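You operate a simulated robot arm through the tools that you are given. There is no shell and no other tool. Be economical: measure what you need, move in short steps, check, and stop when the job is done.

Carry out the task below with a simulated robot arm. There is one attempt and no reset: what you move stays moved.

TASK
Switch the blue supply off and take the loom off its board.
Fine: pull the plug after switching off; open both clips; loom and plug lie on the bench top.
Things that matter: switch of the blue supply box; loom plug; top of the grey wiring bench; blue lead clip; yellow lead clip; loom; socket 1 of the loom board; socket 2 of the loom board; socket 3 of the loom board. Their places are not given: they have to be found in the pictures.

It is judged by the outcome, as a careful person would: the job done as asked, and still so three seconds after it is handed in. It fails if anything else is knocked over, pushed out of place, dropped, spilled or broken.

THE ROBOT
A 7-joint arm with a two-finger parallel gripper, fixed in place. Base frame: the origin is at the foot of the arm, x ahead of it, y to its left, z up; the work surface is at about z = 0.878. Lengths are in m, angles in rad, forces in N, time in s.
With the tool pointing down near the work surface it reaches from about 0.3 to 0.7 m from the base axis. Its first joint turns from -1.152 to 1.152 rad. Payload 1.57 kg.
Tool frame: the origin (TCP) lies between the finger pads and is the grasp point; the fingertips stand 0.03 m ahead of it; z points along the fingers, y is the line along which they close. The gripper opens to 0.11 m. The fingers are 0.024 m wide and 0.012 m thick; the gripper's body (0.048 by 0.112 m) begins 0.078 m behind the TCP.
Orientation is that of the tool frame in the base frame, as a unit quaternion [x, y, z, w]. With the fingers straight down and closing along the base's y, the tool's x points along the base's -x, its y along +y and its z along -z.

THE INTERFACE
- The arm moves only by the tool step_arm. Its argument "rows" is a list of rows, each a list of 7 numbers: the shift along the tool's x, y, z in m, then the turn, a rotation vector about the tool's x, y, z in rad, then the opening in per cent of the stroke, from 0 (shut) to 100 (fully open). In form: [[tx, ty, tz, ax, ay, az, gripper], ...]. A call has 1 to 8 rows; each row is the pose to reach, as a shift and turn from the pose commanded when the call began, along the tool's axes at that moment. A row lasts 0.2 s, in which the tool goes at most 0.05 m and 0.15 rad; a call with a longer step from one row to the next is refused whole, and so is a gripper value outside its range. A pose out of reach is approached as far as the arm can. The call stops where the force on the tool passes 40 N (or 10 N more than at its start, if that is more) or the arm is blocked; 0.2 s more then pass. The fingers move at their own pace (about 0.108 m/s each) and stop on an object; they squeeze with about 40 N. The grip force told is the motor's: it shows also when the fingers shut on nothing. Time passes only in rows, and 0.2 s behind the last, so rows that repeat a pose let the fingers close. It gives the time, the measured TCP pose, the force on the tool (base axes), the opening and the grip force at its end, in the units of the frame above (readings bear some noise).
- Cameras (640 x 400 px; columns grow to the right, rows downward): "scene" is fixed at [0.1699, -0.3893, 1.4221]; the picture's right is [0.76, -0.64, 0.00], its down [-0.25, -0.29, -0.92] and it looks along [0.59, 0.71, -0.39] (base axes); focal length 265 px, centre (320, 200). "wrist" rides on the gripper at [-0.036, 0, -0.08] in the tool frame; the picture's right is [0.00, -1.00, 0.00], its down [0.97, 0.00, -0.24] and it looks along [0.24, 0.00, 0.97] (tool axes); focal length 218 px, centre (320, 200).
- capture(camera): a new picture of that camera. No time passes.
- point_at(camera, pixels): for up to 12 pixels [column, row] of the newest picture of that camera ("zoom" is the newest enlarged one), the place [x, y, z] in the base frame of the surface seen there, good to about 0.002 m. No time passes.
- inspect(camera, box): a new picture of the part [left, top, right, bottom] of that camera's present view, enlarged. No time passes.
- hand_in(): hands the job in; it is judged then, once.

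Work in short steps. Measure before you move; look again where a grasp or a placing could have gone wrong, and mend it. You have 80 turns and 38 pictures in all, those below and enlarged ones among them. Open the gripper and draw the arm clear of the work before you hand the job in, unless the task says otherwise; then end with one line.

The tools are called after "Call:" as a command line: name --pt "numbers of a row" for each row, then --argument value for the rest, lists and objects as JSON in quotes. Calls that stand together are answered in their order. step_arm: Moves the arm, as the interface text tells. Its arguments: {"type":"object","properties":{"rows":{"type":"array"}},"required":["rows"]} The other tools are called the same way: capture (camera) takes a picture; point_at (camera, pixels) gives the place of the surface under pixels of a picture; inspect (camera, box) takes an enlarged picture of a part of a camera's view; hand_in () hands the job in.

At the start:

```text
t: 0.0
eef_pos: [0.331, 0.0378, 1.3317]
orientation: [-0.001, 1.0, 0.0, 0.0]
contact_force: [0.4, -0.1, 0.7]
finger_gap: 0.1102
finger_force: 0.1
```

scene: 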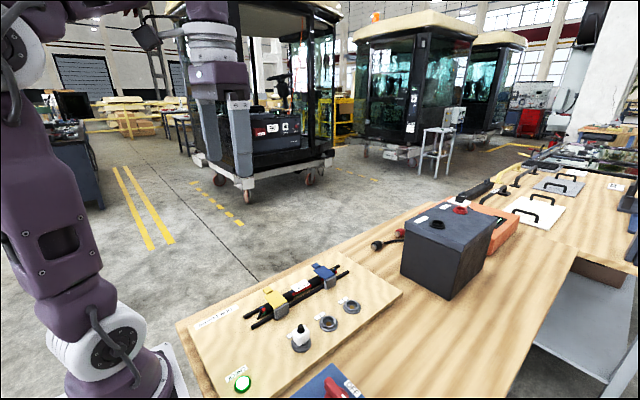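
wrist: 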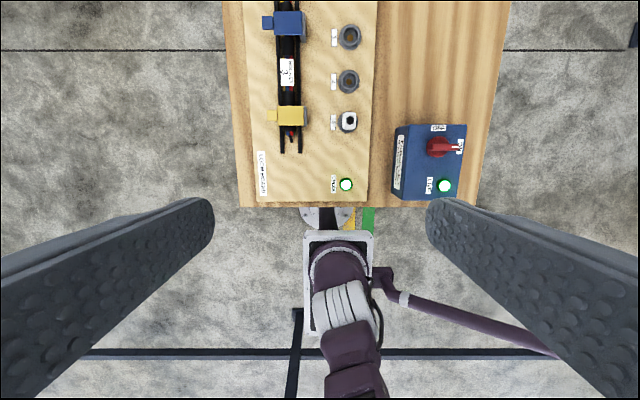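

The wrist picture shows the board with clips (blue ~285,22; yellow ~290,115), sockets at (348,37),(347,80),(348,121), and the blue supply at (430,160). I enlarge these.

Call:
inspect --camera "wrist" --box '[380, 110, 480, 210]'

Call:
inspect --camera "wrist" --box '[240, 0, 380, 200]'

Call:
inspect --camera "scene" --box '[180, 250, 410, 400]'

```text
4.00 times, centred on (430, 160) of wrist
```

zoom: 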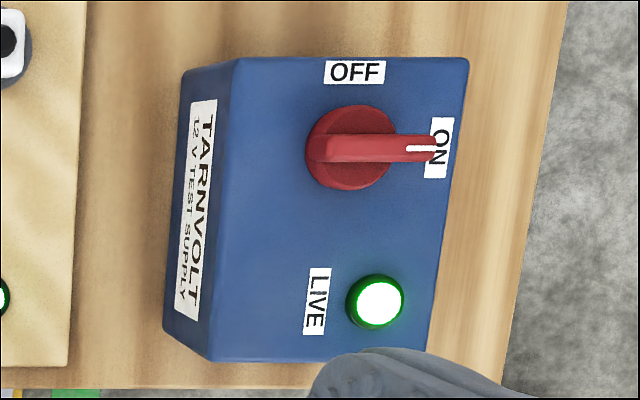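

```text
2.00 times, centred on (310, 100) of wrist
```

zoom: 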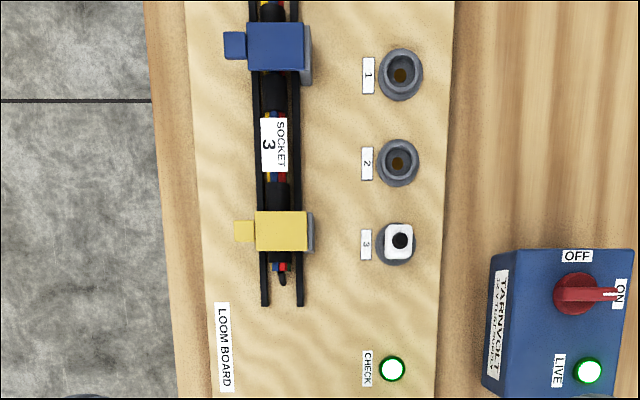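

```text
2.67 times, centred on (295, 325) of scene
```

zoom: 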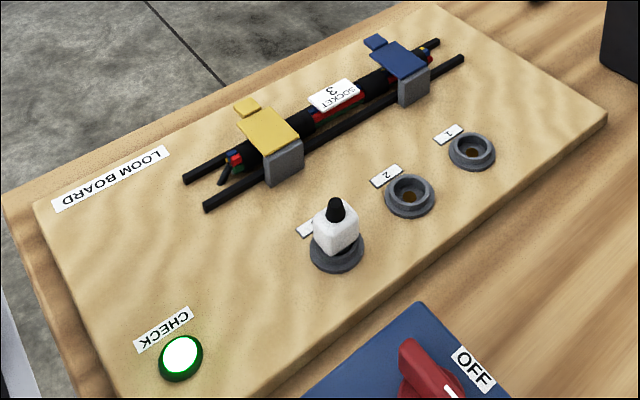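

Call:
point_at --camera "wrist" --pixels '[[437, 147], [455, 147], [430, 170], [405, 190], [455, 125], [350, 121], [348, 114], [346, 131], [360, 150], [420, 130], [470, 80], [445, 186]]'

Call:
point_at --camera "scene" --pixels '[[272, 291], [281, 299], [268, 290], [286, 309], [319, 267], [329, 273], [327, 281], [301, 288], [262, 320], [338, 267], [300, 326], [301, 340]]'

Call:
inspect --camera "wrist" --box '[260, 90, 320, 130]'

```text
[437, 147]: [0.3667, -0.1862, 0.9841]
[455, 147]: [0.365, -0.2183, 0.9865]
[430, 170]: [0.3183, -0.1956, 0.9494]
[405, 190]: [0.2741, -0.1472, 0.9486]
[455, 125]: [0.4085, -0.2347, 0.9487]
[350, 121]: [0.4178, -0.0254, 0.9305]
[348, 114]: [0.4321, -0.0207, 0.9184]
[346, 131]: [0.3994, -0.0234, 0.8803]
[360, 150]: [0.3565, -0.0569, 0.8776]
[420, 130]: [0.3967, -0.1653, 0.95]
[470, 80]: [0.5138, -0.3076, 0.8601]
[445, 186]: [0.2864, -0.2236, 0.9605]
```

```text
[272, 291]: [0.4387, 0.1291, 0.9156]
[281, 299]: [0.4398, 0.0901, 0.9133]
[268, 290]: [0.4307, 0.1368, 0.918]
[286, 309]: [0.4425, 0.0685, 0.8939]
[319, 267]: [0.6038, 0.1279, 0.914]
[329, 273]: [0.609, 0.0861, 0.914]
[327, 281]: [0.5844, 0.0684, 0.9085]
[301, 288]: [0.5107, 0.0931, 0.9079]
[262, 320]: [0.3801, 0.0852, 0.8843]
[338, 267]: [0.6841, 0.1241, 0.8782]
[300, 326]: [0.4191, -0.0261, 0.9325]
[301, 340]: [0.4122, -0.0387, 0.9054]
```

```text
10.00 times, centred on (290, 110) of wrist
```

zoom: 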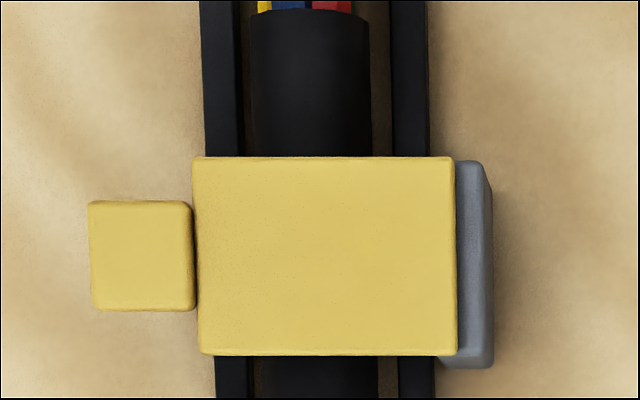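

Knob lever is centred near (0.367, −0.199), top z 0.985, along −y (ON); OFF is toward +x, i.e. +90° about vertical. I go above it, yawed by −90° (tool +z turn), partly closing the gripper.

Call:
step_arm --pt "-0.0045 -0.0296 0.029 0 0 0.14 50" --pt "-0.009 -0.0592 0.058 0 0 0.28 50" --pt "-0.0135 -0.0888 0.087 0 0 0.42 50" --pt "-0.018 -0.1184 0.116 0 0 0.56 50" --pt "-0.0225 -0.148 0.145 0 0 0.7 50" --pt "-0.027 -0.1776 0.174 0 0 0.84 50" --pt "-0.0315 -0.2072 0.203 0 0 0.98 50" --pt "-0.036 -0.237 0.23 0 0 1.12 50"

Call:
step_arm --pt "0 0 0 0 0 0.15 50" --pt "0 0 0 0 0 0.3 50" --pt "0 0 0 0 0 0.451 50" --pt "0 0 0 0 0 0.451 50" --pt "0 0 0 0 0 0.451 50"

Call:
capture --camera "wrist"

```text
t: 1.8
eef_pos: [0.3669, -0.1998, 1.1018]
orientation: [0.532, 0.847, 0.0, 0.0]
contact_force: [0.2, 0.2, 0.4]
finger_gap: 0.0547
finger_force: 0.0
```

```text
t: 3.0
eef_pos: [0.3667, -0.1975, 1.1015]
orientation: [0.708, 0.706, 0.001, 0.0]
contact_force: [-0.6, 0.3, -0.1]
finger_gap: 0.055
finger_force: 0.3
```

```text
31 pictures are left
```

wrist: 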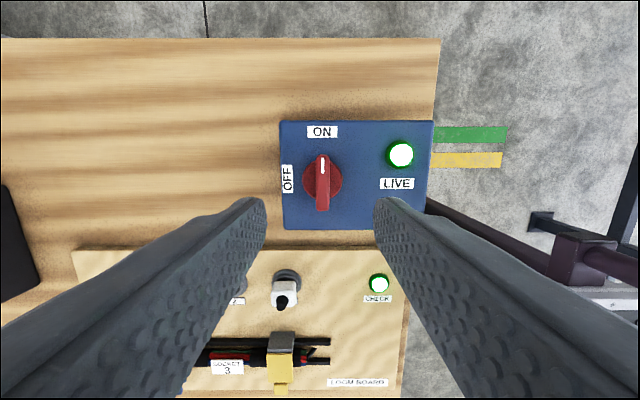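

Call:
point_at --camera "wrist" --pixels '[[322, 157], [322, 206], [322, 182], [306, 180], [338, 180], [322, 164], [316, 185], [328, 185]]'

```text
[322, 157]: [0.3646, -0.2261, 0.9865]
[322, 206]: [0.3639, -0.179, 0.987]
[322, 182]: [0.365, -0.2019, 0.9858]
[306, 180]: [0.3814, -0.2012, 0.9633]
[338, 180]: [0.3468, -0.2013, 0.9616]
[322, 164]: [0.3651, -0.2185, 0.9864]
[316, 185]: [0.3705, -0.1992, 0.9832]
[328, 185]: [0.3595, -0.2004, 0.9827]
```

Lever centre is (0.3645, −0.2005), disc top 0.963. Descend so the fingertips stand at ~0.968, then close.

Call:
step_arm --pt "-0.003 -0.002 0.03 0 0 0 40" --pt "-0.003 -0.002 0.06 0 0 0 40" --pt "-0.003 -0.002 0.085 0 0 0 40" --pt "-0.003 -0.002 0.103 0 0 0 40" --pt "-0.003 -0.002 0.103 0 0 0 40" --pt "-0.003 -0.002 0.103 0 0 0 0" --pt "-0.003 -0.002 0.103 0 0 0 0" --pt "-0.003 -0.002 0.103 0 0 0 0"

```text
t: 4.8
eef_pos: [0.3657, -0.203, 0.9981]
orientation: [0.708, 0.707, 0.0, -0.002]
contact_force: [-16.3, -1.3, -10.0]
finger_gap: 0.013
finger_force: 30.0
```

Gripped (gap 13 mm). Turn +90° about vertical in two calls.

Call:
step_arm --pt "0 0 0 0 0 -0.12 0" --pt "0 0 0 0 0 -0.24 0" --pt "0 0 0 0 0 -0.36 0" --pt "0 0 0 0 0 -0.48 0" --pt "0 0 0 0 0 -0.6 0" --pt "0 0 0 0 0 -0.72 0" --pt "0 0 0 0 0 -0.84 0" --pt "0 0 0 0 0 -0.96 0"

```text
t: 6.6
eef_pos: [0.3674, -0.2018, 0.9975]
orientation: [0.298, 0.954, 0.0, 0.003]
contact_force: [15.6, -16.0, -8.8]
finger_gap: 0.0127
finger_force: 30.0
```

Call:
step_arm --pt "0 0 0 0 0 -0.12 0" --pt "0 0 0 0 0 -0.24 0" --pt "0 0 0 0 0 -0.36 0" --pt "0 0 0 0 0 -0.48 0" --pt "0 0 0 0 0 -0.6 0" --pt "0 0 0 0 0 -0.62 0"

Call:
capture --camera "wrist"

```text
t: 8.0
eef_pos: [0.3664, -0.2003, 0.9986]
orientation: [-0.005, 1.0, 0.001, 0.0]
contact_force: [24.7, 16.2, 3.4]
finger_gap: 0.013
finger_force: 29.7
```

```text
30 pictures are left
```

wrist: 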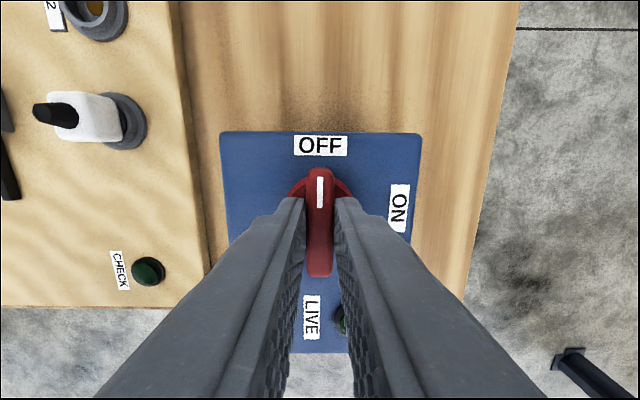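

Lever points at OFF and both lamps are dark. Release, rise, and move above the plug at about (0.415, −0.025).

Call:
step_arm --pt "0 0 0 0 0 0 30" --pt "0 0 0 0 0 0 40" --pt "0 0 -0.04 0 0 0 40" --pt "0 0 -0.08 0 0 0 40" --pt "0 0 -0.12 0 0 0 40" --pt "0 0 -0.14 0 0 0 40"

Call:
step_arm --pt "0.0 0.04 0 0 0 0 50" --pt "0.0 0.08 0 0 0 0 50" --pt "0.0 0.12 0 0 0 0 50" --pt "0 0.16 0 0 0 0 50" --pt "0 0.175 0 0 0 0 50" --pt "0 0.175 0 0 0 0 50"

Call:
capture --camera "wrist"

```text
t: 9.4
eef_pos: [0.3628, -0.2, 1.1379]
orientation: [-0.004, 1.0, 0.0, 0.0]
contact_force: [0.1, 0.4, -0.1]
finger_gap: 0.044
finger_force: 0.2
```

```text
t: 10.8
eef_pos: [0.3627, -0.0243, 1.1382]
orientation: [-0.004, 1.0, 0.0, 0.0]
contact_force: [-0.1, 0.1, 0.6]
finger_gap: 0.0551
finger_force: 0.0
```

```text
29 pictures are left
```

wrist: 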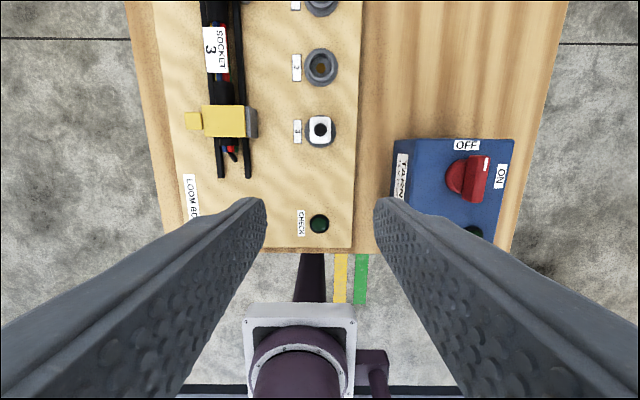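

The knob looks odd now; I zoom in on it and the plug.

Call:
inspect --camera "wrist" --box '[390, 130, 520, 240]'

Call:
point_at --camera "wrist" --pixels '[[310, 125], [331, 125], [320, 118], [320, 142], [320, 131], [332, 145], [341, 100], [345, 60], [320, 224], [195, 121], [225, 121], [252, 121]]'

Call:
inspect --camera "wrist" --box '[270, 90, 370, 160]'

```text
3.64 times, centred on (455, 185) of wrist
```

zoom: 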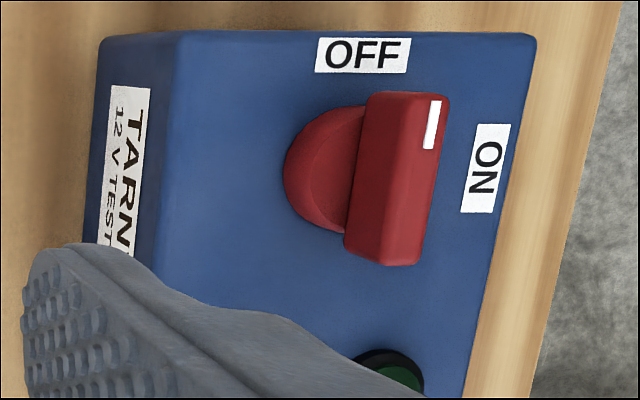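

```text
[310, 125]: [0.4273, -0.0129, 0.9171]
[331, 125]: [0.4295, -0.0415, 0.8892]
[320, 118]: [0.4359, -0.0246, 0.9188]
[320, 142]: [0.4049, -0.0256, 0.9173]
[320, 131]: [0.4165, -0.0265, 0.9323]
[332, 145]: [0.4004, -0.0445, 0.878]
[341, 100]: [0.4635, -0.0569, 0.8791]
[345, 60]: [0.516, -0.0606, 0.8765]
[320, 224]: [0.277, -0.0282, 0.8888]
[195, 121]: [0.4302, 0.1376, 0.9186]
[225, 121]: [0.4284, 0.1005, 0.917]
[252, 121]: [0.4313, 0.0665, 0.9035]
```

```text
5.71 times, centred on (320, 125) of wrist
```

zoom: 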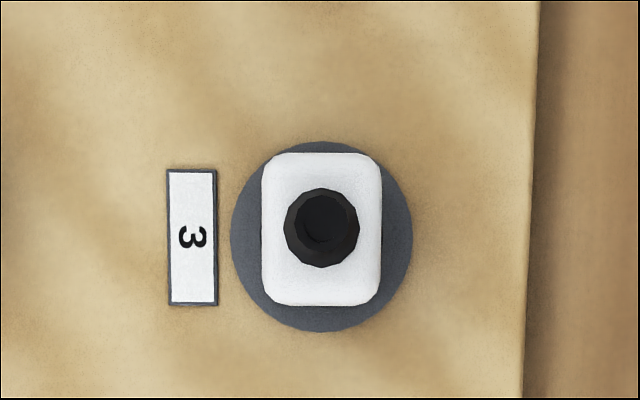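

Supply is OFF (lever upright toward OFF, lamp dark). Plug body centre is (0.420, −0.026), top 0.918, collar top 0.889; go down on it.

Call:
step_arm --pt "-0.03 -0.001 0.03 0 0 0 50" --pt "-0.057 -0.0015 0.07 0 0 0 50" --pt "-0.057 -0.0015 0.11 0 0 0 50" --pt "-0.057 -0.0015 0.15 0 0 0 50" --pt "-0.057 -0.0015 0.15 0 0 0 50"

Call:
capture --camera "wrist"

```text
t: 12.0
eef_pos: [0.42, -0.029, 0.9868]
orientation: [-0.005, 1.0, 0.0, 0.0]
contact_force: [0.9, -0.8, -0.2]
finger_gap: 0.0551
finger_force: 0.0
```

```text
26 pictures are left
```

wrist: 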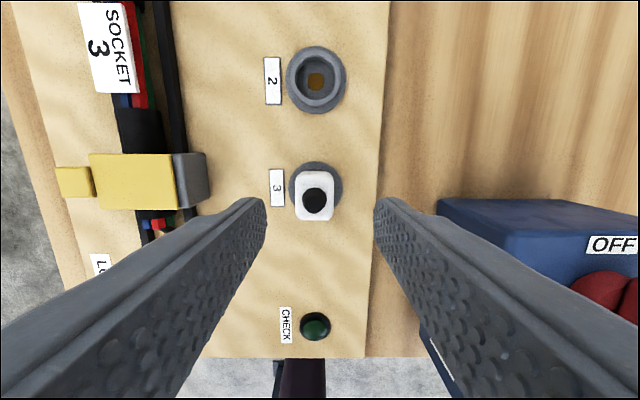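

Call:
step_arm --pt "0 0.0035 0.03 0 0 0 50" --pt "0 0.0035 0.05 0 0 0 50" --pt "0 0.0035 0.0625 0 0 0 50" --pt "0 0.0035 0.0625 0 0 0 0" --pt "0 0.0035 0.0625 0 0 0 0" --pt "0 0.0035 0.0625 0 0 0 0"

```text
t: 13.4
eef_pos: [0.4199, -0.0223, 0.9252]
orientation: [-0.004, 1.0, 0.0, 0.0]
contact_force: [1.0, -8.3, -1.9]
finger_gap: 0.0269
finger_force: 37.6
```

Gripped (gap 27 mm). Pull straight up slowly.

Call:
step_arm --pt "0 0 -0.004 0 0 0 0" --pt "0 0 -0.01 0 0 0 0" --pt "0 0 -0.02 0 0 0 0" --pt "0 0 -0.035 0 0 0 0" --pt "0 0 -0.05 0 0 0 0" --pt "0 0 -0.07 0 0 0 0"

Call:
capture --camera "wrist"

Call:
capture --camera "scene"

```text
t: 14.8
eef_pos: [0.4173, -0.0233, 0.9957]
orientation: [-0.004, 1.0, 0.0, 0.0]
contact_force: [-0.1, 0.2, -0.5]
finger_gap: 0.0266
finger_force: 37.8
```

```text
25 pictures are left
```

wrist: 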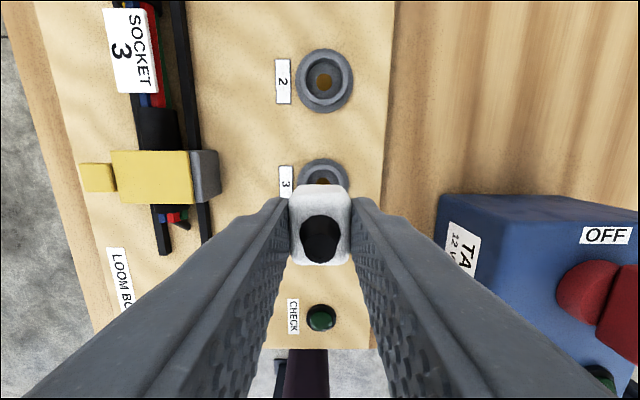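

```text
24 pictures are left
```

scene: 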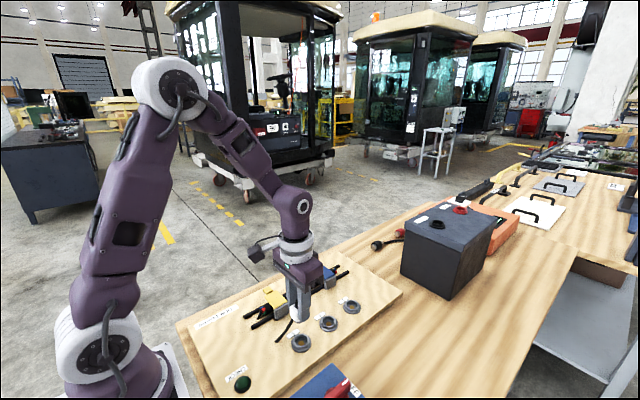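

Plug is out. A dark strand shows at (285,330) in the scene; I enlarge it.

Call:
inspect --camera "scene" --box '[230, 260, 360, 360]'

Call:
point_at --camera "scene" --pixels '[[400, 320], [440, 310], [340, 350], [420, 290], [470, 310], [380, 340], [435, 295], [400, 275], [560, 350], [620, 345], [555, 250]]'

```text
4.00 times, centred on (295, 310) of scene
```

zoom: 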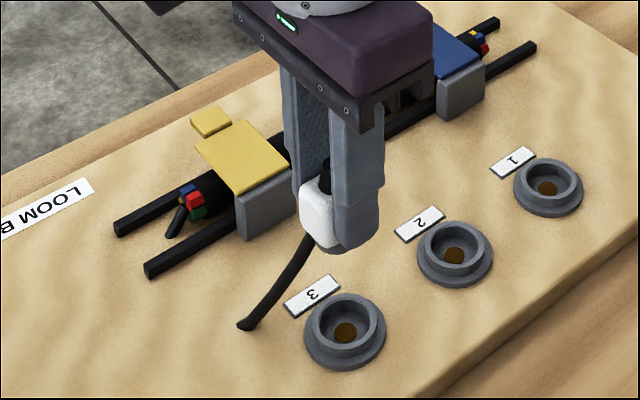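

```text
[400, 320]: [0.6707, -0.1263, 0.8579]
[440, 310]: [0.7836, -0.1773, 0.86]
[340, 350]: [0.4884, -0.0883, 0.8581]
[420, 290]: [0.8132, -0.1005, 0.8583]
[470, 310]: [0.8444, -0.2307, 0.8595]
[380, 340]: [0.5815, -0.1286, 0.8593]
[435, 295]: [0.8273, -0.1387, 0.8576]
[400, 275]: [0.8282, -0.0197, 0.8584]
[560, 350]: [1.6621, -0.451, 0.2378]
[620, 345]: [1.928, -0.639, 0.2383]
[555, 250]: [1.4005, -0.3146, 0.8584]
```

Call:
point_at --camera "zoom" --pixels '[[244, 324], [275, 300], [300, 260], [320, 215], [326, 180], [175, 225], [195, 200], [490, 45]]'

Call:
inspect --camera "wrist" --box '[60, 120, 400, 330]'

```text
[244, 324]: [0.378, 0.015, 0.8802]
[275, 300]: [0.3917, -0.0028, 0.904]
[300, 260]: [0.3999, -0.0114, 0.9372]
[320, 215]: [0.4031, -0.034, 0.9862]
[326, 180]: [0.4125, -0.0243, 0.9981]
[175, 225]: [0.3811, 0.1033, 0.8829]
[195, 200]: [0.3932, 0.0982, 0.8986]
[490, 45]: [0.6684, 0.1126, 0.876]
```

```text
1.88 times, centred on (230, 225) of wrist
```

zoom: 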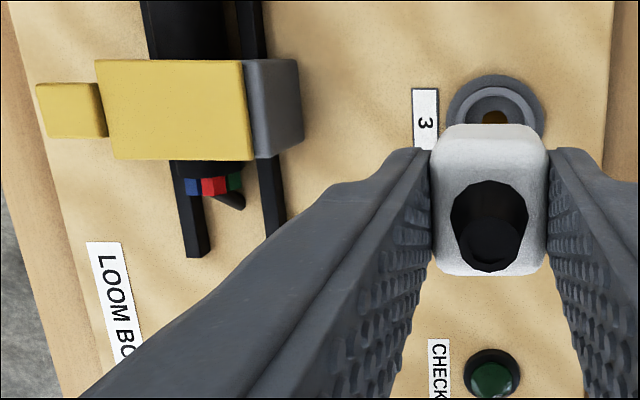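

A lead runs from the plug toward the loom's end (sagging, partly hidden in the board), so the plug stays tethered. I carry it slowly toward free bench at (0.46, −0.10), watching the force.

Call:
step_arm --pt "-0.01 -0.018 0 0 0 0 0" --pt "-0.02 -0.036 0 0 0 0 0" --pt "-0.03 -0.054 0 0 0 0 0" --pt "-0.043 -0.077 0 0 0 0 0" --pt "-0.043 -0.077 0 0 0 0 0"

Call:
inspect --camera "scene" --box '[230, 260, 390, 380]'

```text
t: 16.0
eef_pos: [0.4642, -0.1021, 0.9937]
orientation: [-0.005, 1.0, 0.001, -0.001]
contact_force: [0.8, 0.4, -0.2]
finger_gap: 0.0266
finger_force: 37.6
```

```text
3.33 times, centred on (310, 320) of scene
```

zoom: 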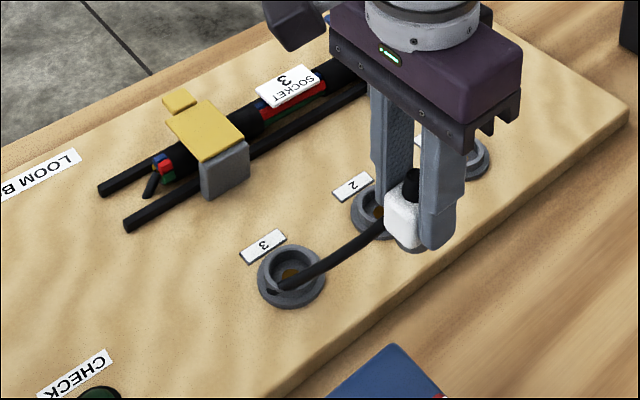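

No tension. Lower gently until contact with the bench.

Call:
step_arm --pt "0 0 0.03 0 0 0 0" --pt "0 0 0.06 0 0 0 0" --pt "0 0 0.075 0 0 0 0" --pt "0 0 0.083 0 0 0 0" --pt "0 0 0.089 0 0 0 0" --pt "0 0 0.095 0 0 0 0" --pt "0 0 0.099 0 0 0 0"

Call:
capture --camera "wrist"

Call:
inspect --camera "scene" --box '[260, 280, 420, 390]'

```text
t: 17.3
eef_pos: [0.4629, -0.0984, 0.9083]
orientation: [-0.006, 1.0, 0.001, 0.001]
contact_force: [-6.8, 1.4, 19.5]
finger_gap: 0.0269
finger_force: 37.7
stopped in row 6: the force on the tool passed its limit (the readings are from after the stop); the commanded pose is now the measured one
```

```text
20 pictures are left
```

wrist: 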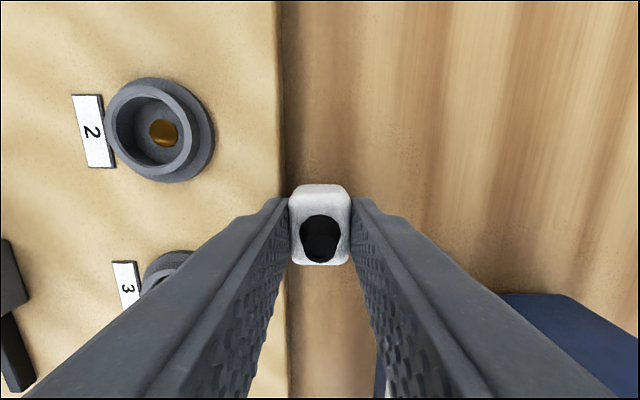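

```text
3.64 times, centred on (340, 335) of scene
```

zoom: 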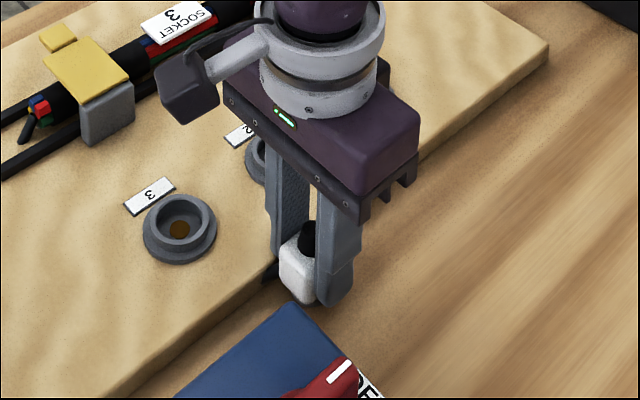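

Call:
point_at --camera "wrist" --pixels '[[278, 150], [272, 150], [284, 150], [290, 150], [281, 350], [292, 350], [320, 350], [320, 100], [500, 330], [512, 295], [330, 192], [300, 192]]'

```text
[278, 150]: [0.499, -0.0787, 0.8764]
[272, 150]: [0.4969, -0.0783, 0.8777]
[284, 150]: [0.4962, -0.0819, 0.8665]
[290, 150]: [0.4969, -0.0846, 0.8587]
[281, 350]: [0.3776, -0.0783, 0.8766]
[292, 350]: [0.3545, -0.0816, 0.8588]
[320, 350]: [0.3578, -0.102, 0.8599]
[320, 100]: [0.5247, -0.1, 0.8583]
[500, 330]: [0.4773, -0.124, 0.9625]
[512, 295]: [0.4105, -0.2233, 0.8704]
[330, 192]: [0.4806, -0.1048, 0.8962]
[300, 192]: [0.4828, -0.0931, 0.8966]
```

The left finger sits on the board's edge (edge y ≈ −0.079). Lift, shift 3 cm further −y, and lower again.

Call:
step_arm --pt "0 0 -0.02 0 0 0 0" --pt "-0.008 -0.03 -0.02 0 0 0 0" --pt "-0.008 -0.03 0.0 0 0 0 0" --pt "-0.008 -0.03 0.006 0 0 0 0" --pt "-0.008 -0.03 0.01 0 0 0 0" --pt "-0.008 -0.03 0.013 0 0 0 0" --pt "-0.008 -0.03 0.016 0 0 0 0"

```text
t: 18.8
eef_pos: [0.4737, -0.1297, 0.8969]
orientation: [-0.005, 1.0, -0.001, 0.004]
contact_force: [-2.9, 1.6, 12.5]
finger_gap: 0.0269
finger_force: 37.6
stopped in row 7: the force on the tool passed its limit (the readings are from after the stop); the commanded pose is now the measured one
```

Plug bottom rests on the bench. Release and rise.

Call:
step_arm --pt "0 0 0 0 0 0 35" --pt "0 0 0 0 0 0 38" --pt "0 0 -0.02 0 0 0 38" --pt "0 0 -0.05 0 0 0 38" --pt "0 0 -0.09 0 0 0 38" --pt "0 0 -0.13 0 0 0 38" --pt "0 0 -0.17 0 0 0 38"

Call:
capture --camera "wrist"

```text
t: 20.4
eef_pos: [0.4692, -0.1319, 1.067]
orientation: [-0.006, 1.0, -0.001, 0.003]
contact_force: [-0.1, 0.7, 0.5]
finger_gap: 0.0418
finger_force: 0.1
```

```text
18 pictures are left
```

wrist: 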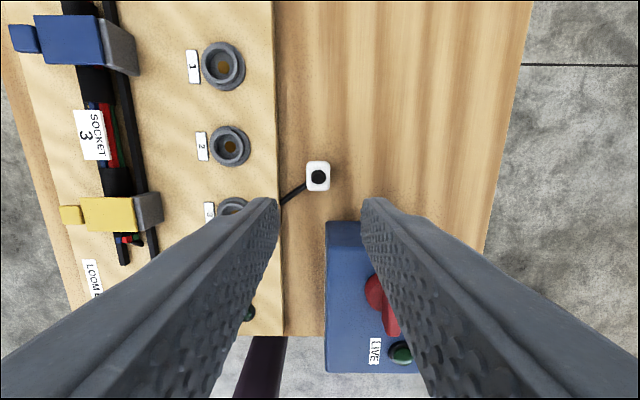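

Plug stands on the bench with slack lead. Now go above the yellow clip's tab (0.431, 0.142), yawed 90° so the fingers close along x.

Call:
step_arm --pt "0.004 0.034 0 0 0 0.14 45" --pt "0.009 0.068 0 0 0 0.28 45" --pt "0.014 0.102 0 0 0 0.42 45" --pt "0.019 0.137 0 0 0 0.56 45" --pt "0.024 0.171 0 0 0 0.7 45" --pt "0.029 0.206 0 0 0 0.84 45" --pt "0.034 0.24 0 0 0 0.98 45" --pt "0.038 0.274 0.0 0 0 1.12 45"

Call:
step_arm --pt "0 0 0 0 0 0.15 45" --pt "0 0 0 0 0 0.3 45" --pt "0 0 0 0 0 0.44 45" --pt "0 0 0 0 0 0.44 45" --pt "0 0 0 0 0 0.44 45"

Call:
capture --camera "wrist"

```text
t: 22.2
eef_pos: [0.4308, 0.1423, 1.0662]
orientation: [0.528, 0.849, 0.001, 0.004]
contact_force: [0.0, -0.2, 0.1]
finger_gap: 0.0495
finger_force: 0.0
```

```text
t: 23.4
eef_pos: [0.4322, 0.143, 1.0662]
orientation: [0.701, 0.713, 0.002, 0.004]
contact_force: [0.3, 0.0, 0.3]
finger_gap: 0.0492
finger_force: 0.0
```

```text
17 pictures are left
```

wrist: 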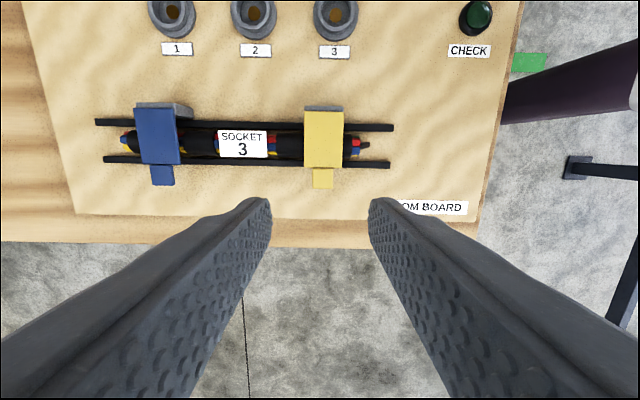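

Call:
point_at --camera "wrist" --pixels '[[315, 178], [331, 178], [323, 172], [323, 186], [323, 140], [307, 130], [341, 130], [323, 110], [323, 106], [152, 175], [172, 175], [162, 183]]'

Call:
inspect --camera "wrist" --box '[90, 90, 410, 200]'

```text
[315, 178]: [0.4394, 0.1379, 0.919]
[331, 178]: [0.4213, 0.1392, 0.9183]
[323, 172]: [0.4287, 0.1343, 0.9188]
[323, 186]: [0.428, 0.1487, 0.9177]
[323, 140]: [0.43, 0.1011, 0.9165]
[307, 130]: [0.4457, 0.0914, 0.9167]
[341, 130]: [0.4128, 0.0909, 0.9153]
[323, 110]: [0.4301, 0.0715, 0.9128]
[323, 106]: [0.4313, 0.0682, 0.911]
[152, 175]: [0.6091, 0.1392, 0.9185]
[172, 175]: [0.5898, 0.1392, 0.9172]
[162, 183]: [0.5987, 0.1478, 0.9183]
```

```text
2.00 times, centred on (250, 145) of wrist
```

zoom: 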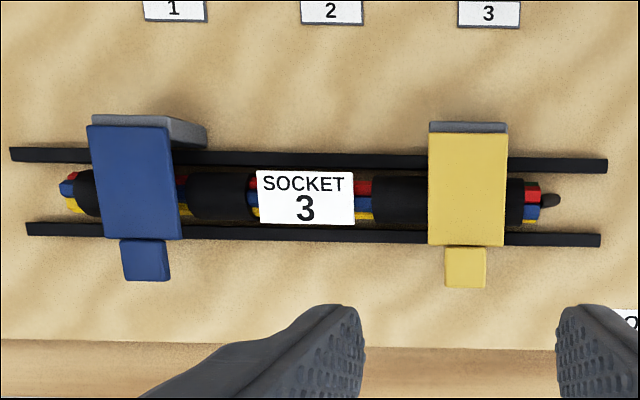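

Yellow tab: centre (0.430, 0.140), top 0.919; hinge near y 0.070. Grip it at the outer part, fingertips at z ≈ 0.906.

Call:
step_arm --pt "0.004 -0.002 0.04 0 0 0 45" --pt "0.004 -0.002 0.08 0 0 0 45" --pt "0.004 -0.002 0.11 0 0 0 45" --pt "0.004 -0.002 0.13 0 0 0 45" --pt "0.004 -0.002 0.13 0 0 0 0" --pt "0.004 -0.002 0.13 0 0 0 0" --pt "0.004 -0.002 0.13 0 0 0 0"

```text
t: 25.0
eef_pos: [0.4299, 0.1468, 0.9376]
orientation: [0.7, 0.714, 0.002, 0.003]
contact_force: [-3.6, -1.0, -5.0]
finger_gap: 0.0216
finger_force: 34.2
```

Gripped the tab (gap 21.6 mm). Lift along the hinge arc to ~60°.

Call:
step_arm --pt "-0.001 0 -0.01 0 0 0 0" --pt "-0.0035 0 -0.0185 0 0 0 0" --pt "-0.007 0 -0.028 0 0 0 0" --pt "-0.0116 0 -0.0355 0 0 0 0" --pt "-0.0175 0 -0.043 0 0 0 0" --pt "-0.0239 0 -0.0497 0 0 0 0" --pt "-0.0315 0 -0.0555 0 0 0 0" --pt "-0.0395 0 -0.0604 0 0 0 0"

Call:
inspect --camera "scene" --box '[220, 230, 360, 350]'

```text
t: 26.8
eef_pos: [0.4292, 0.1094, 0.9966]
orientation: [0.7, 0.714, 0.001, 0.003]
contact_force: [-24.0, 19.5, 6.3]
finger_gap: 0.0216
finger_force: 34.7
```

```text
3.33 times, centred on (290, 290) of scene
```

zoom: 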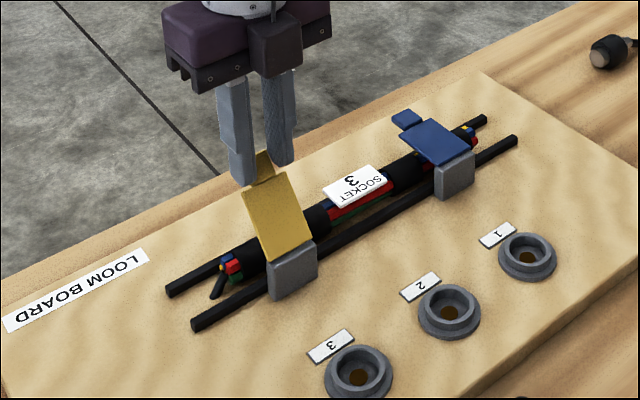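

The lid follows. Continue the arc past vertical.

Call:
step_arm --pt "-0.008 0 -0.0035 0 0 0 0" --pt "-0.0177 0 -0.0062 0 0 0 0" --pt "-0.027 0 -0.0073 0 0 0 0" --pt "-0.0365 0 -0.0076 0 0 0 0" --pt "-0.043 0 -0.0072 0 0 0 0" --pt "-0.049 0 -0.006 0 0 0 0"

Call:
inspect --camera "scene" --box '[220, 230, 360, 350]'

```text
t: 28.2
eef_pos: [0.4328, 0.0592, 1.0026]
orientation: [0.7, 0.714, 0.002, 0.004]
contact_force: [0.7, 0.0, -0.5]
finger_gap: 0.0
finger_force: 21.2
```

```text
3.33 times, centred on (290, 290) of scene
```

zoom: 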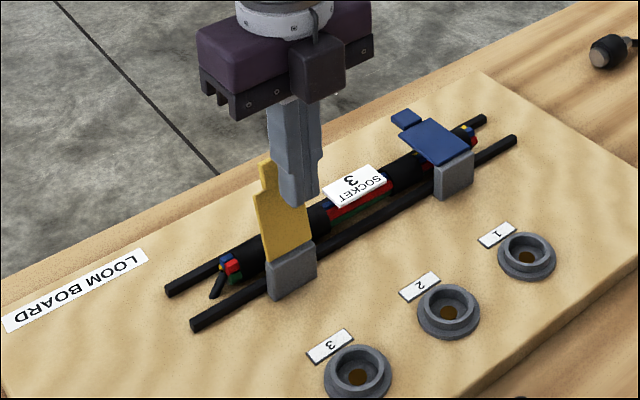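

The tab slipped out with the lid near vertical. I hop over to the +y side and push the lid further back with the closed fingers.

Call:
step_arm --pt "0 0 -0.035 0 0 0 0" --pt "0.035 -0.003 -0.04 0 0 0 0" --pt "0.065 -0.003 -0.03 0 0 0 0" --pt "0.065 -0.003 0.01 0 0 0 0" --pt "0.04 -0.003 0.01 0 0 0 0" --pt "0.02 -0.003 0.01 0 0 0 0" --pt "0.005 -0.003 0.01 0 0 0 0"

Call:
step_arm --pt "-0.01 0 0 0 0 0 0" --pt "-0.02 0 0.0 0 0 0 0" --pt "-0.028 0 0.0 0 0 0 0"

Call:
inspect --camera "scene" --box '[220, 230, 360, 350]'

```text
t: 29.6
eef_pos: [0.4283, 0.0999, 0.9914]
orientation: [0.696, 0.718, 0.008, -0.001]
contact_force: [-1.0, 19.8, -6.1]
finger_gap: 0.0
finger_force: 22.0
stopped in row 6: the force on the tool passed its limit (the readings are from after the stop); the commanded pose is now the measured one
```

```text
t: 29.9
eef_pos: [0.4285, 0.1011, 0.9919]
orientation: [0.695, 0.718, 0.011, -0.003]
contact_force: [-0.7, 21.5, -7.5]
finger_gap: 0.0
finger_force: 21.4
stopped in row 1: the force on the tool passed its limit (the readings are from after the stop); the commanded pose is now the measured one
```

```text
3.33 times, centred on (290, 290) of scene
```

zoom: 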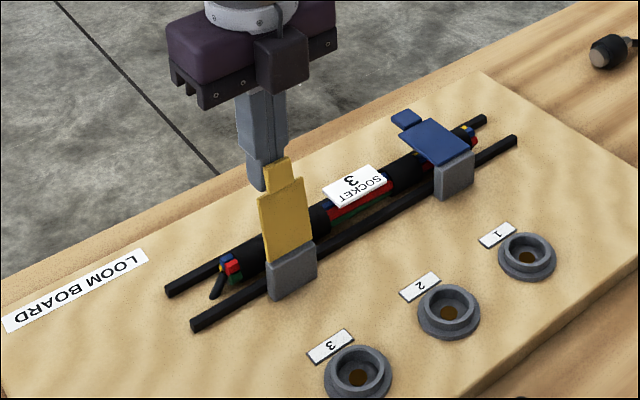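

Call:
point_at --camera "zoom" --pixels '[[290, 252], [285, 230], [283, 205], [280, 190], [276, 170], [262, 250], [262, 215], [290, 270]]'

```text
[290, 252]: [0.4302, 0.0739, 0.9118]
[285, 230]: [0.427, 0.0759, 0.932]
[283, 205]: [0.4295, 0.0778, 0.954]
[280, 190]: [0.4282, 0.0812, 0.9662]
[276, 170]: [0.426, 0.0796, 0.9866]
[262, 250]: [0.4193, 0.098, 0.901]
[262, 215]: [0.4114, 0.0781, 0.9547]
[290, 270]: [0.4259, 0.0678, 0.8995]
```

The yellow lid stands at its stop (~85°, open). Next the blue clip: back off, correct the slight tilt, and go above its tab (0.599, 0.146).

Call:
step_arm --pt "0.03 0 0 0.003 -0.006 0.01 0" --pt "0.045 0.0 -0.03 0.011 -0.02 0.033 10" --pt "0.045 0.045 -0.04 0.011 -0.02 0.033 45" --pt "0.045 0.09 -0.04 0.011 -0.02 0.033 45" --pt "0.045 0.135 -0.04 0.011 -0.02 0.033 45" --pt "0.045 0.1705 -0.04 0.011 -0.02 0.033 45" --pt "0.045 0.1705 -0.04 0.011 -0.02 0.033 45"

Call:
capture --camera "wrist"

```text
t: 31.5
eef_pos: [0.5976, 0.1486, 1.0338]
orientation: [0.708, 0.706, -0.001, 0.0]
contact_force: [0.2, -0.1, 1.1]
finger_gap: 0.0496
finger_force: 0.1
```

```text
12 pictures are left
```

wrist: 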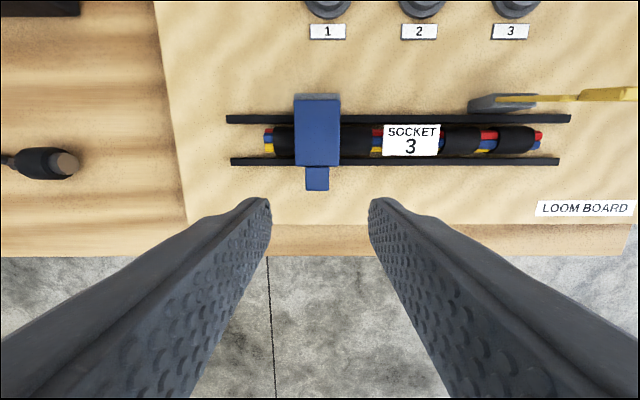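

Call:
step_arm --pt "-0.0025 0.001 0.04 0 0 0 45" --pt "-0.0025 0.001 0.08 0 0 0 45" --pt "-0.0025 0.001 0.098 0 0 0 45" --pt "-0.0025 0.001 0.098 0 0 0 45" --pt "-0.0025 0.001 0.098 0 0 0 0" --pt "-0.0025 0.001 0.098 0 0 0 0" --pt "-0.0025 0.001 0.098 0 0 0 0"

```text
t: 33.1
eef_pos: [0.5996, 0.1441, 0.9356]
orientation: [0.707, 0.707, 0.002, 0.002]
contact_force: [29.3, 0.8, -6.4]
finger_gap: 0.0217
finger_force: 34.9
```

Gripped; lateral force 29 N, so I ease +x slightly while lifting along the arc.

Call:
step_arm --pt "0 0.002 -0.002 0 0 0 0" --pt "-0.002 0.002 -0.013 0 0 0 0" --pt "-0.006 0.002 -0.025 0 0 0 0" --pt "-0.0116 0.002 -0.0355 0 0 0 0" --pt "-0.0175 0.002 -0.043 0 0 0 0" --pt "-0.0239 0.002 -0.0497 0 0 0 0" --pt "-0.0315 0.002 -0.0555 0 0 0 0" --pt "-0.0395 0.002 -0.0604 0 0 0 0"

Call:
step_arm --pt "-0.008 0 -0.0035 0 0 0 0" --pt "-0.0177 0 -0.0062 0 0 0 0" --pt "-0.022 0 -0.0068 0 0 0 0"

Call:
inspect --camera "scene" --box '[240, 220, 380, 340]'

```text
t: 34.9
eef_pos: [0.6002, 0.107, 0.997]
orientation: [0.707, 0.707, -0.001, 0.0]
contact_force: [-2.8, 14.2, -3.7]
finger_gap: 0.0217
finger_force: 34.8
```

```text
t: 35.7
eef_pos: [0.6001, 0.0847, 1.0045]
orientation: [0.708, 0.706, 0.0, -0.001]
contact_force: [-15.1, 16.0, 9.8]
finger_gap: 0.0217
finger_force: 34.5
```

```text
3.33 times, centred on (310, 280) of scene
```

zoom: 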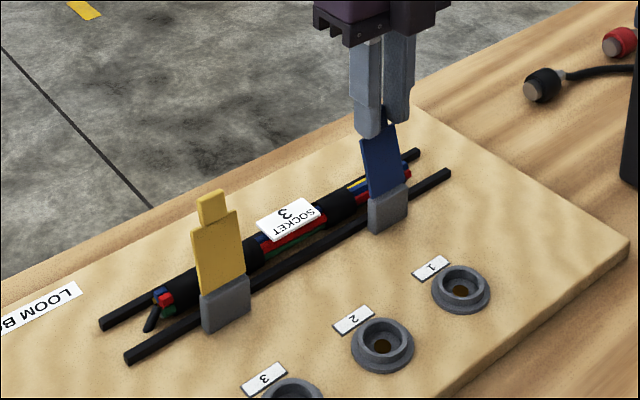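

Blue lid is at ~75°. Nudge slightly on, release, rise; then push it to its stop from the +y side.

Call:
step_arm --pt "-0.004 0 -0.001 0 0 0 0" --pt "-0.004 0 -0.001 0 0 0 45" --pt "-0.004 0 -0.001 0 0 0 45" --pt "-0.004 0 -0.04 0 0 0 45" --pt "0.035 0 -0.04 0 0 0 20" --pt "0.055 0 -0.02 0 0 0 0" --pt "0.055 0 0.01 0 0 0 0" --pt "0.055 0 0.01 0 0 0 0"

Call:
step_arm --pt "-0.02 0 0 0 0 0 0" --pt "-0.03 0 0 0 0 0 0" --pt "-0.037 0 0 0 0 0 0" --pt "-0.041 0 0 0 0 0 0" --pt "-0.044 0 0 0 0 0 0"

Call:
inspect --camera "scene" --box '[240, 220, 380, 340]'

```text
t: 37.5
eef_pos: [0.6, 0.1372, 0.9917]
orientation: [0.708, 0.706, 0.0, 0.001]
contact_force: [0.0, 0.1, -0.5]
finger_gap: 0.0
finger_force: 21.1
```

```text
t: 38.7
eef_pos: [0.6002, 0.0999, 0.9936]
orientation: [0.707, 0.708, 0.003, -0.003]
contact_force: [4.3, 34.5, 3.4]
finger_gap: 0.0
finger_force: 20.9
```

```text
3.33 times, centred on (310, 280) of scene
```

zoom: 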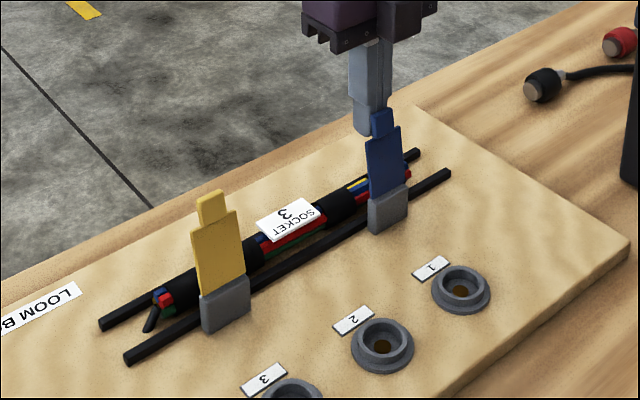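

Both lids stand open. Rise, yaw back to close along y, and go above the loom's middle (0.525, 0.10).

Call:
step_arm --pt "0.025 0 0 0 0 0 0" --pt "0.03 0 -0.04 0 0 -0.13 10" --pt "0.03 -0.02 -0.08 0 0 -0.26 30" --pt "0.02 -0.04 -0.08 0 0 -0.39 40" --pt "0.01 -0.06 -0.08 0 0 -0.52 50" --pt "0.005 -0.075 -0.08 0 0 -0.65 50" --pt "0.0 -0.075 -0.08 0 0 -0.78 50" --pt "0.0 -0.075 -0.08 0 0 -0.91 50"

Call:
step_arm --pt "0 0 0 0 0 -0.13 50" --pt "0 0 0 0 0 -0.26 50" --pt "0 0 0 0 0 -0.39 50" --pt "0 0 0 0 0 -0.52 50" --pt "0 0 0 0 0 -0.66 50" --pt "0 0 0 0 0 -0.66 50"

Call:
capture --camera "wrist"

```text
t: 40.5
eef_pos: [0.5253, 0.0925, 1.0736]
orientation: [0.323, 0.946, -0.001, 0.0]
contact_force: [-0.4, 0.1, 0.3]
finger_gap: 0.0551
finger_force: 0.2
```

```text
t: 41.9
eef_pos: [0.5259, 0.0945, 1.0739]
orientation: [0.0, 1.0, -0.001, 0.0]
contact_force: [0.6, -0.2, -0.1]
finger_gap: 0.0548
finger_force: 0.2
```

```text
9 pictures are left
```

wrist: 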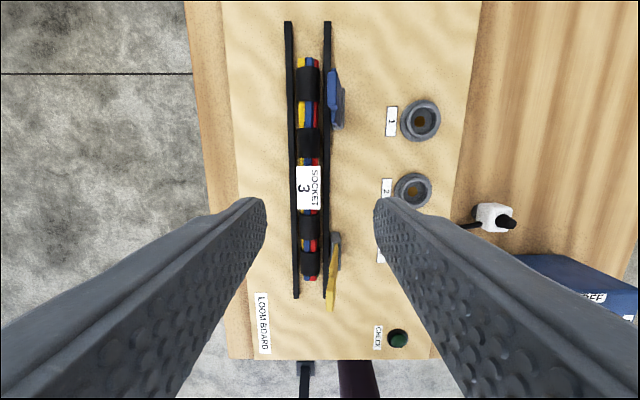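

Call:
point_at --camera "wrist" --pixels '[[308, 142], [300, 142], [316, 142], [308, 60], [310, 276], [294, 120], [325, 140], [309, 132], [309, 154], [310, 180], [309, 164], [490, 215]]'

Call:
inspect --camera "wrist" --box '[270, 40, 350, 300]'

```text
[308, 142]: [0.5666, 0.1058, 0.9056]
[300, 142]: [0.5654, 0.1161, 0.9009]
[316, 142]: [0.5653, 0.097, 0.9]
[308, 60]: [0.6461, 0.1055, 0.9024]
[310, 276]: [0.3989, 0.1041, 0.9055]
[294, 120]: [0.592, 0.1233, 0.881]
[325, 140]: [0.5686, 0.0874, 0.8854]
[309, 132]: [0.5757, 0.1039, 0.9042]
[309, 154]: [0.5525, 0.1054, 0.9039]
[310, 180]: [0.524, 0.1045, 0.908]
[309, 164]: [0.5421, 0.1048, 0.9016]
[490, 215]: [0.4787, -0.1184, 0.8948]
```

```text
1.54 times, centred on (310, 170) of wrist
```

zoom: 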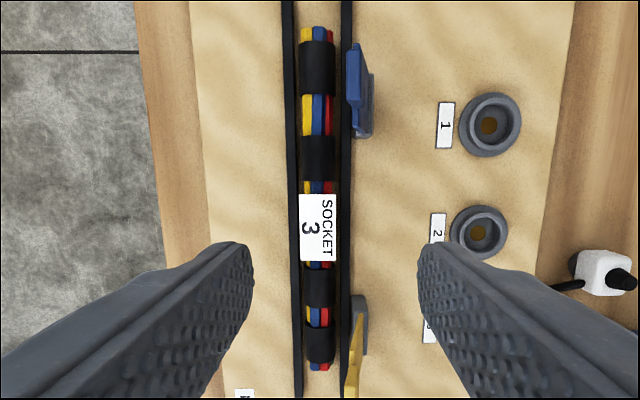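

Loom spans x 0.398–0.648 at y 0.105, top 0.905; rails' tops ~0.885. I grip the bare sleeve at x ≈ 0.557, fingertips at 0.889.

Call:
step_arm --pt "-0.031 0.0105 0.02 0 0 0 50" --pt "-0.031 0.0105 0.06 0 0 0 50" --pt "-0.031 0.0105 0.1 0 0 0 50" --pt "-0.031 0.0105 0.13 0 0 0 50" --pt "-0.031 0.0105 0.145 0 0 0 50" --pt "-0.031 0.0105 0.155 0 0 0 50" --pt "-0.031 0.0105 0.155 0 0 0 50"

Call:
step_arm --pt "0 0 0 0 0 0 0" --pt "0 0 0 0 0 0 0" --pt "0 0 0 0 0 0 0"

```text
t: 43.5
eef_pos: [0.5561, 0.1035, 0.9179]
orientation: [0.001, 1.0, 0.0, 0.0]
contact_force: [-0.6, -0.5, 0.2]
finger_gap: 0.0548
finger_force: 0.1
```

```text
t: 44.3
eef_pos: [0.5563, 0.1045, 0.9182]
orientation: [0.0, 1.0, -0.001, 0.0]
contact_force: [-0.6, 0.6, 0.2]
finger_gap: 0.0261
finger_force: 37.5
```

Gripped (26 mm). Lift part way and check both loom and lead.

Call:
step_arm --pt "0 0 -0.005 0 0 0 0" --pt "0 0 -0.02 0 0 0 0" --pt "0 0 -0.04 0 0 0 0" --pt "0 0 -0.06 0 0 0 0" --pt "0 0 -0.08 0 0 0 0"

Call:
inspect --camera "scene" --box '[220, 200, 420, 380]'

```text
t: 45.5
eef_pos: [0.5553, 0.1052, 1.0]
orientation: [0.0, 1.0, -0.001, 0.0]
contact_force: [0.6, 0.2, -2.0]
finger_gap: 0.0264
finger_force: 37.6
```

```text
2.22 times, centred on (320, 290) of scene
```

zoom: 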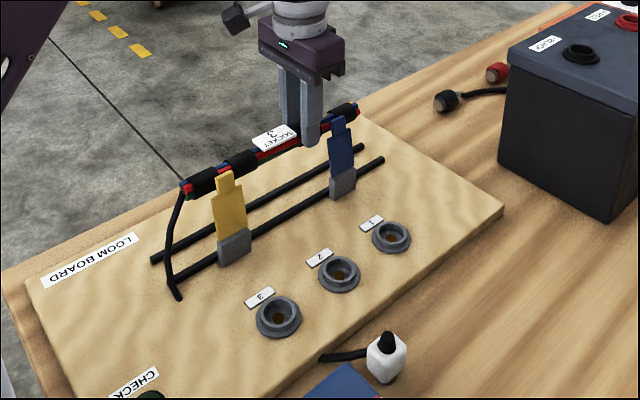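

Loom is clear of the clips and the lead is slack. Rise 5 cm more and carry it over to (0.62, −0.20).

Call:
step_arm --pt "0 0 -0.03 0 0 0 0" --pt "0 0 -0.055 0 0 0 0" --pt "-0.02 0 -0.055 0 0 0 0" --pt "-0.03 -0.035 -0.055 0 0 0 0" --pt "-0.04 -0.075 -0.055 0 0 0 0" --pt "-0.05 -0.115 -0.055 0 0 0 0" --pt "-0.06 -0.155 -0.055 0 0 0 0" --pt "-0.065 -0.195 -0.055 0 0 0 0"

Call:
step_arm --pt "0 -0.04 0 0 0 0 0" --pt "0 -0.08 0 0 0 0 0" --pt "0 -0.11 0 0 0 0 0" --pt "0 -0.11 0.04 0 0 0 0" --pt "0 -0.11 0.08 0 0 0 0" --pt "0 -0.11 0.1 0 0 0 0"

Call:
capture --camera "scene"

Call:
capture --camera "wrist"

```text
t: 47.3
eef_pos: [0.6236, -0.0911, 1.052]
orientation: [0.001, 1.0, 0.001, 0.0]
contact_force: [0.1, 0.2, -2.3]
finger_gap: 0.0264
finger_force: 37.7
```

```text
t: 48.7
eef_pos: [0.619, -0.2003, 0.9513]
orientation: [0.001, 1.0, 0.0, 0.0]
contact_force: [-1.2, 0.6, -1.7]
finger_gap: 0.0262
finger_force: 37.5
```

```text
6 pictures are left
```

scene: 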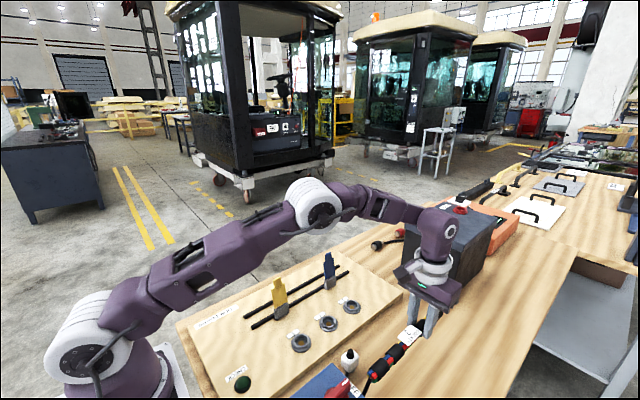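

```text
5 pictures are left
```

wrist: 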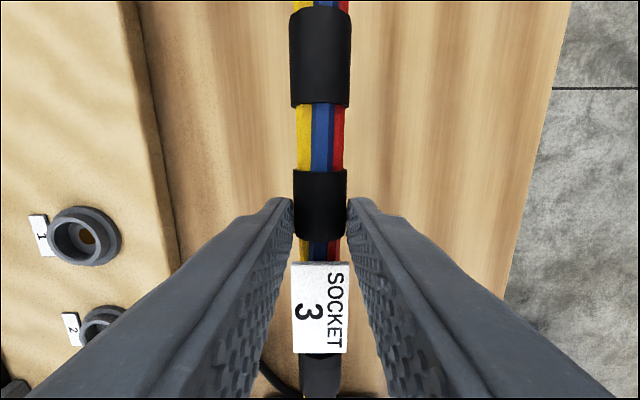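

All clear, plug still standing at (348,360) in the scene. Lower onto the bench until contact.

Call:
step_arm --pt "0 0 0.03 0 0 0 0" --pt "0 0 0.042 0 0 0 0" --pt "0 0 0.047 0 0 0 0" --pt "0 0 0.051 0 0 0 0" --pt "0 0 0.054 0 0 0 0" --pt "0 0 0.057 0 0 0 0"

```text
t: 50.3
eef_pos: [0.621, -0.2005, 0.9009]
orientation: [0.001, 1.0, -0.002, 0.002]
contact_force: [-1.0, 0.6, 6.6]
finger_gap: 0.0266
finger_force: 37.4
stopped in row 6: the force on the tool passed its limit (the readings are from after the stop); the commanded pose is now the measured one
```

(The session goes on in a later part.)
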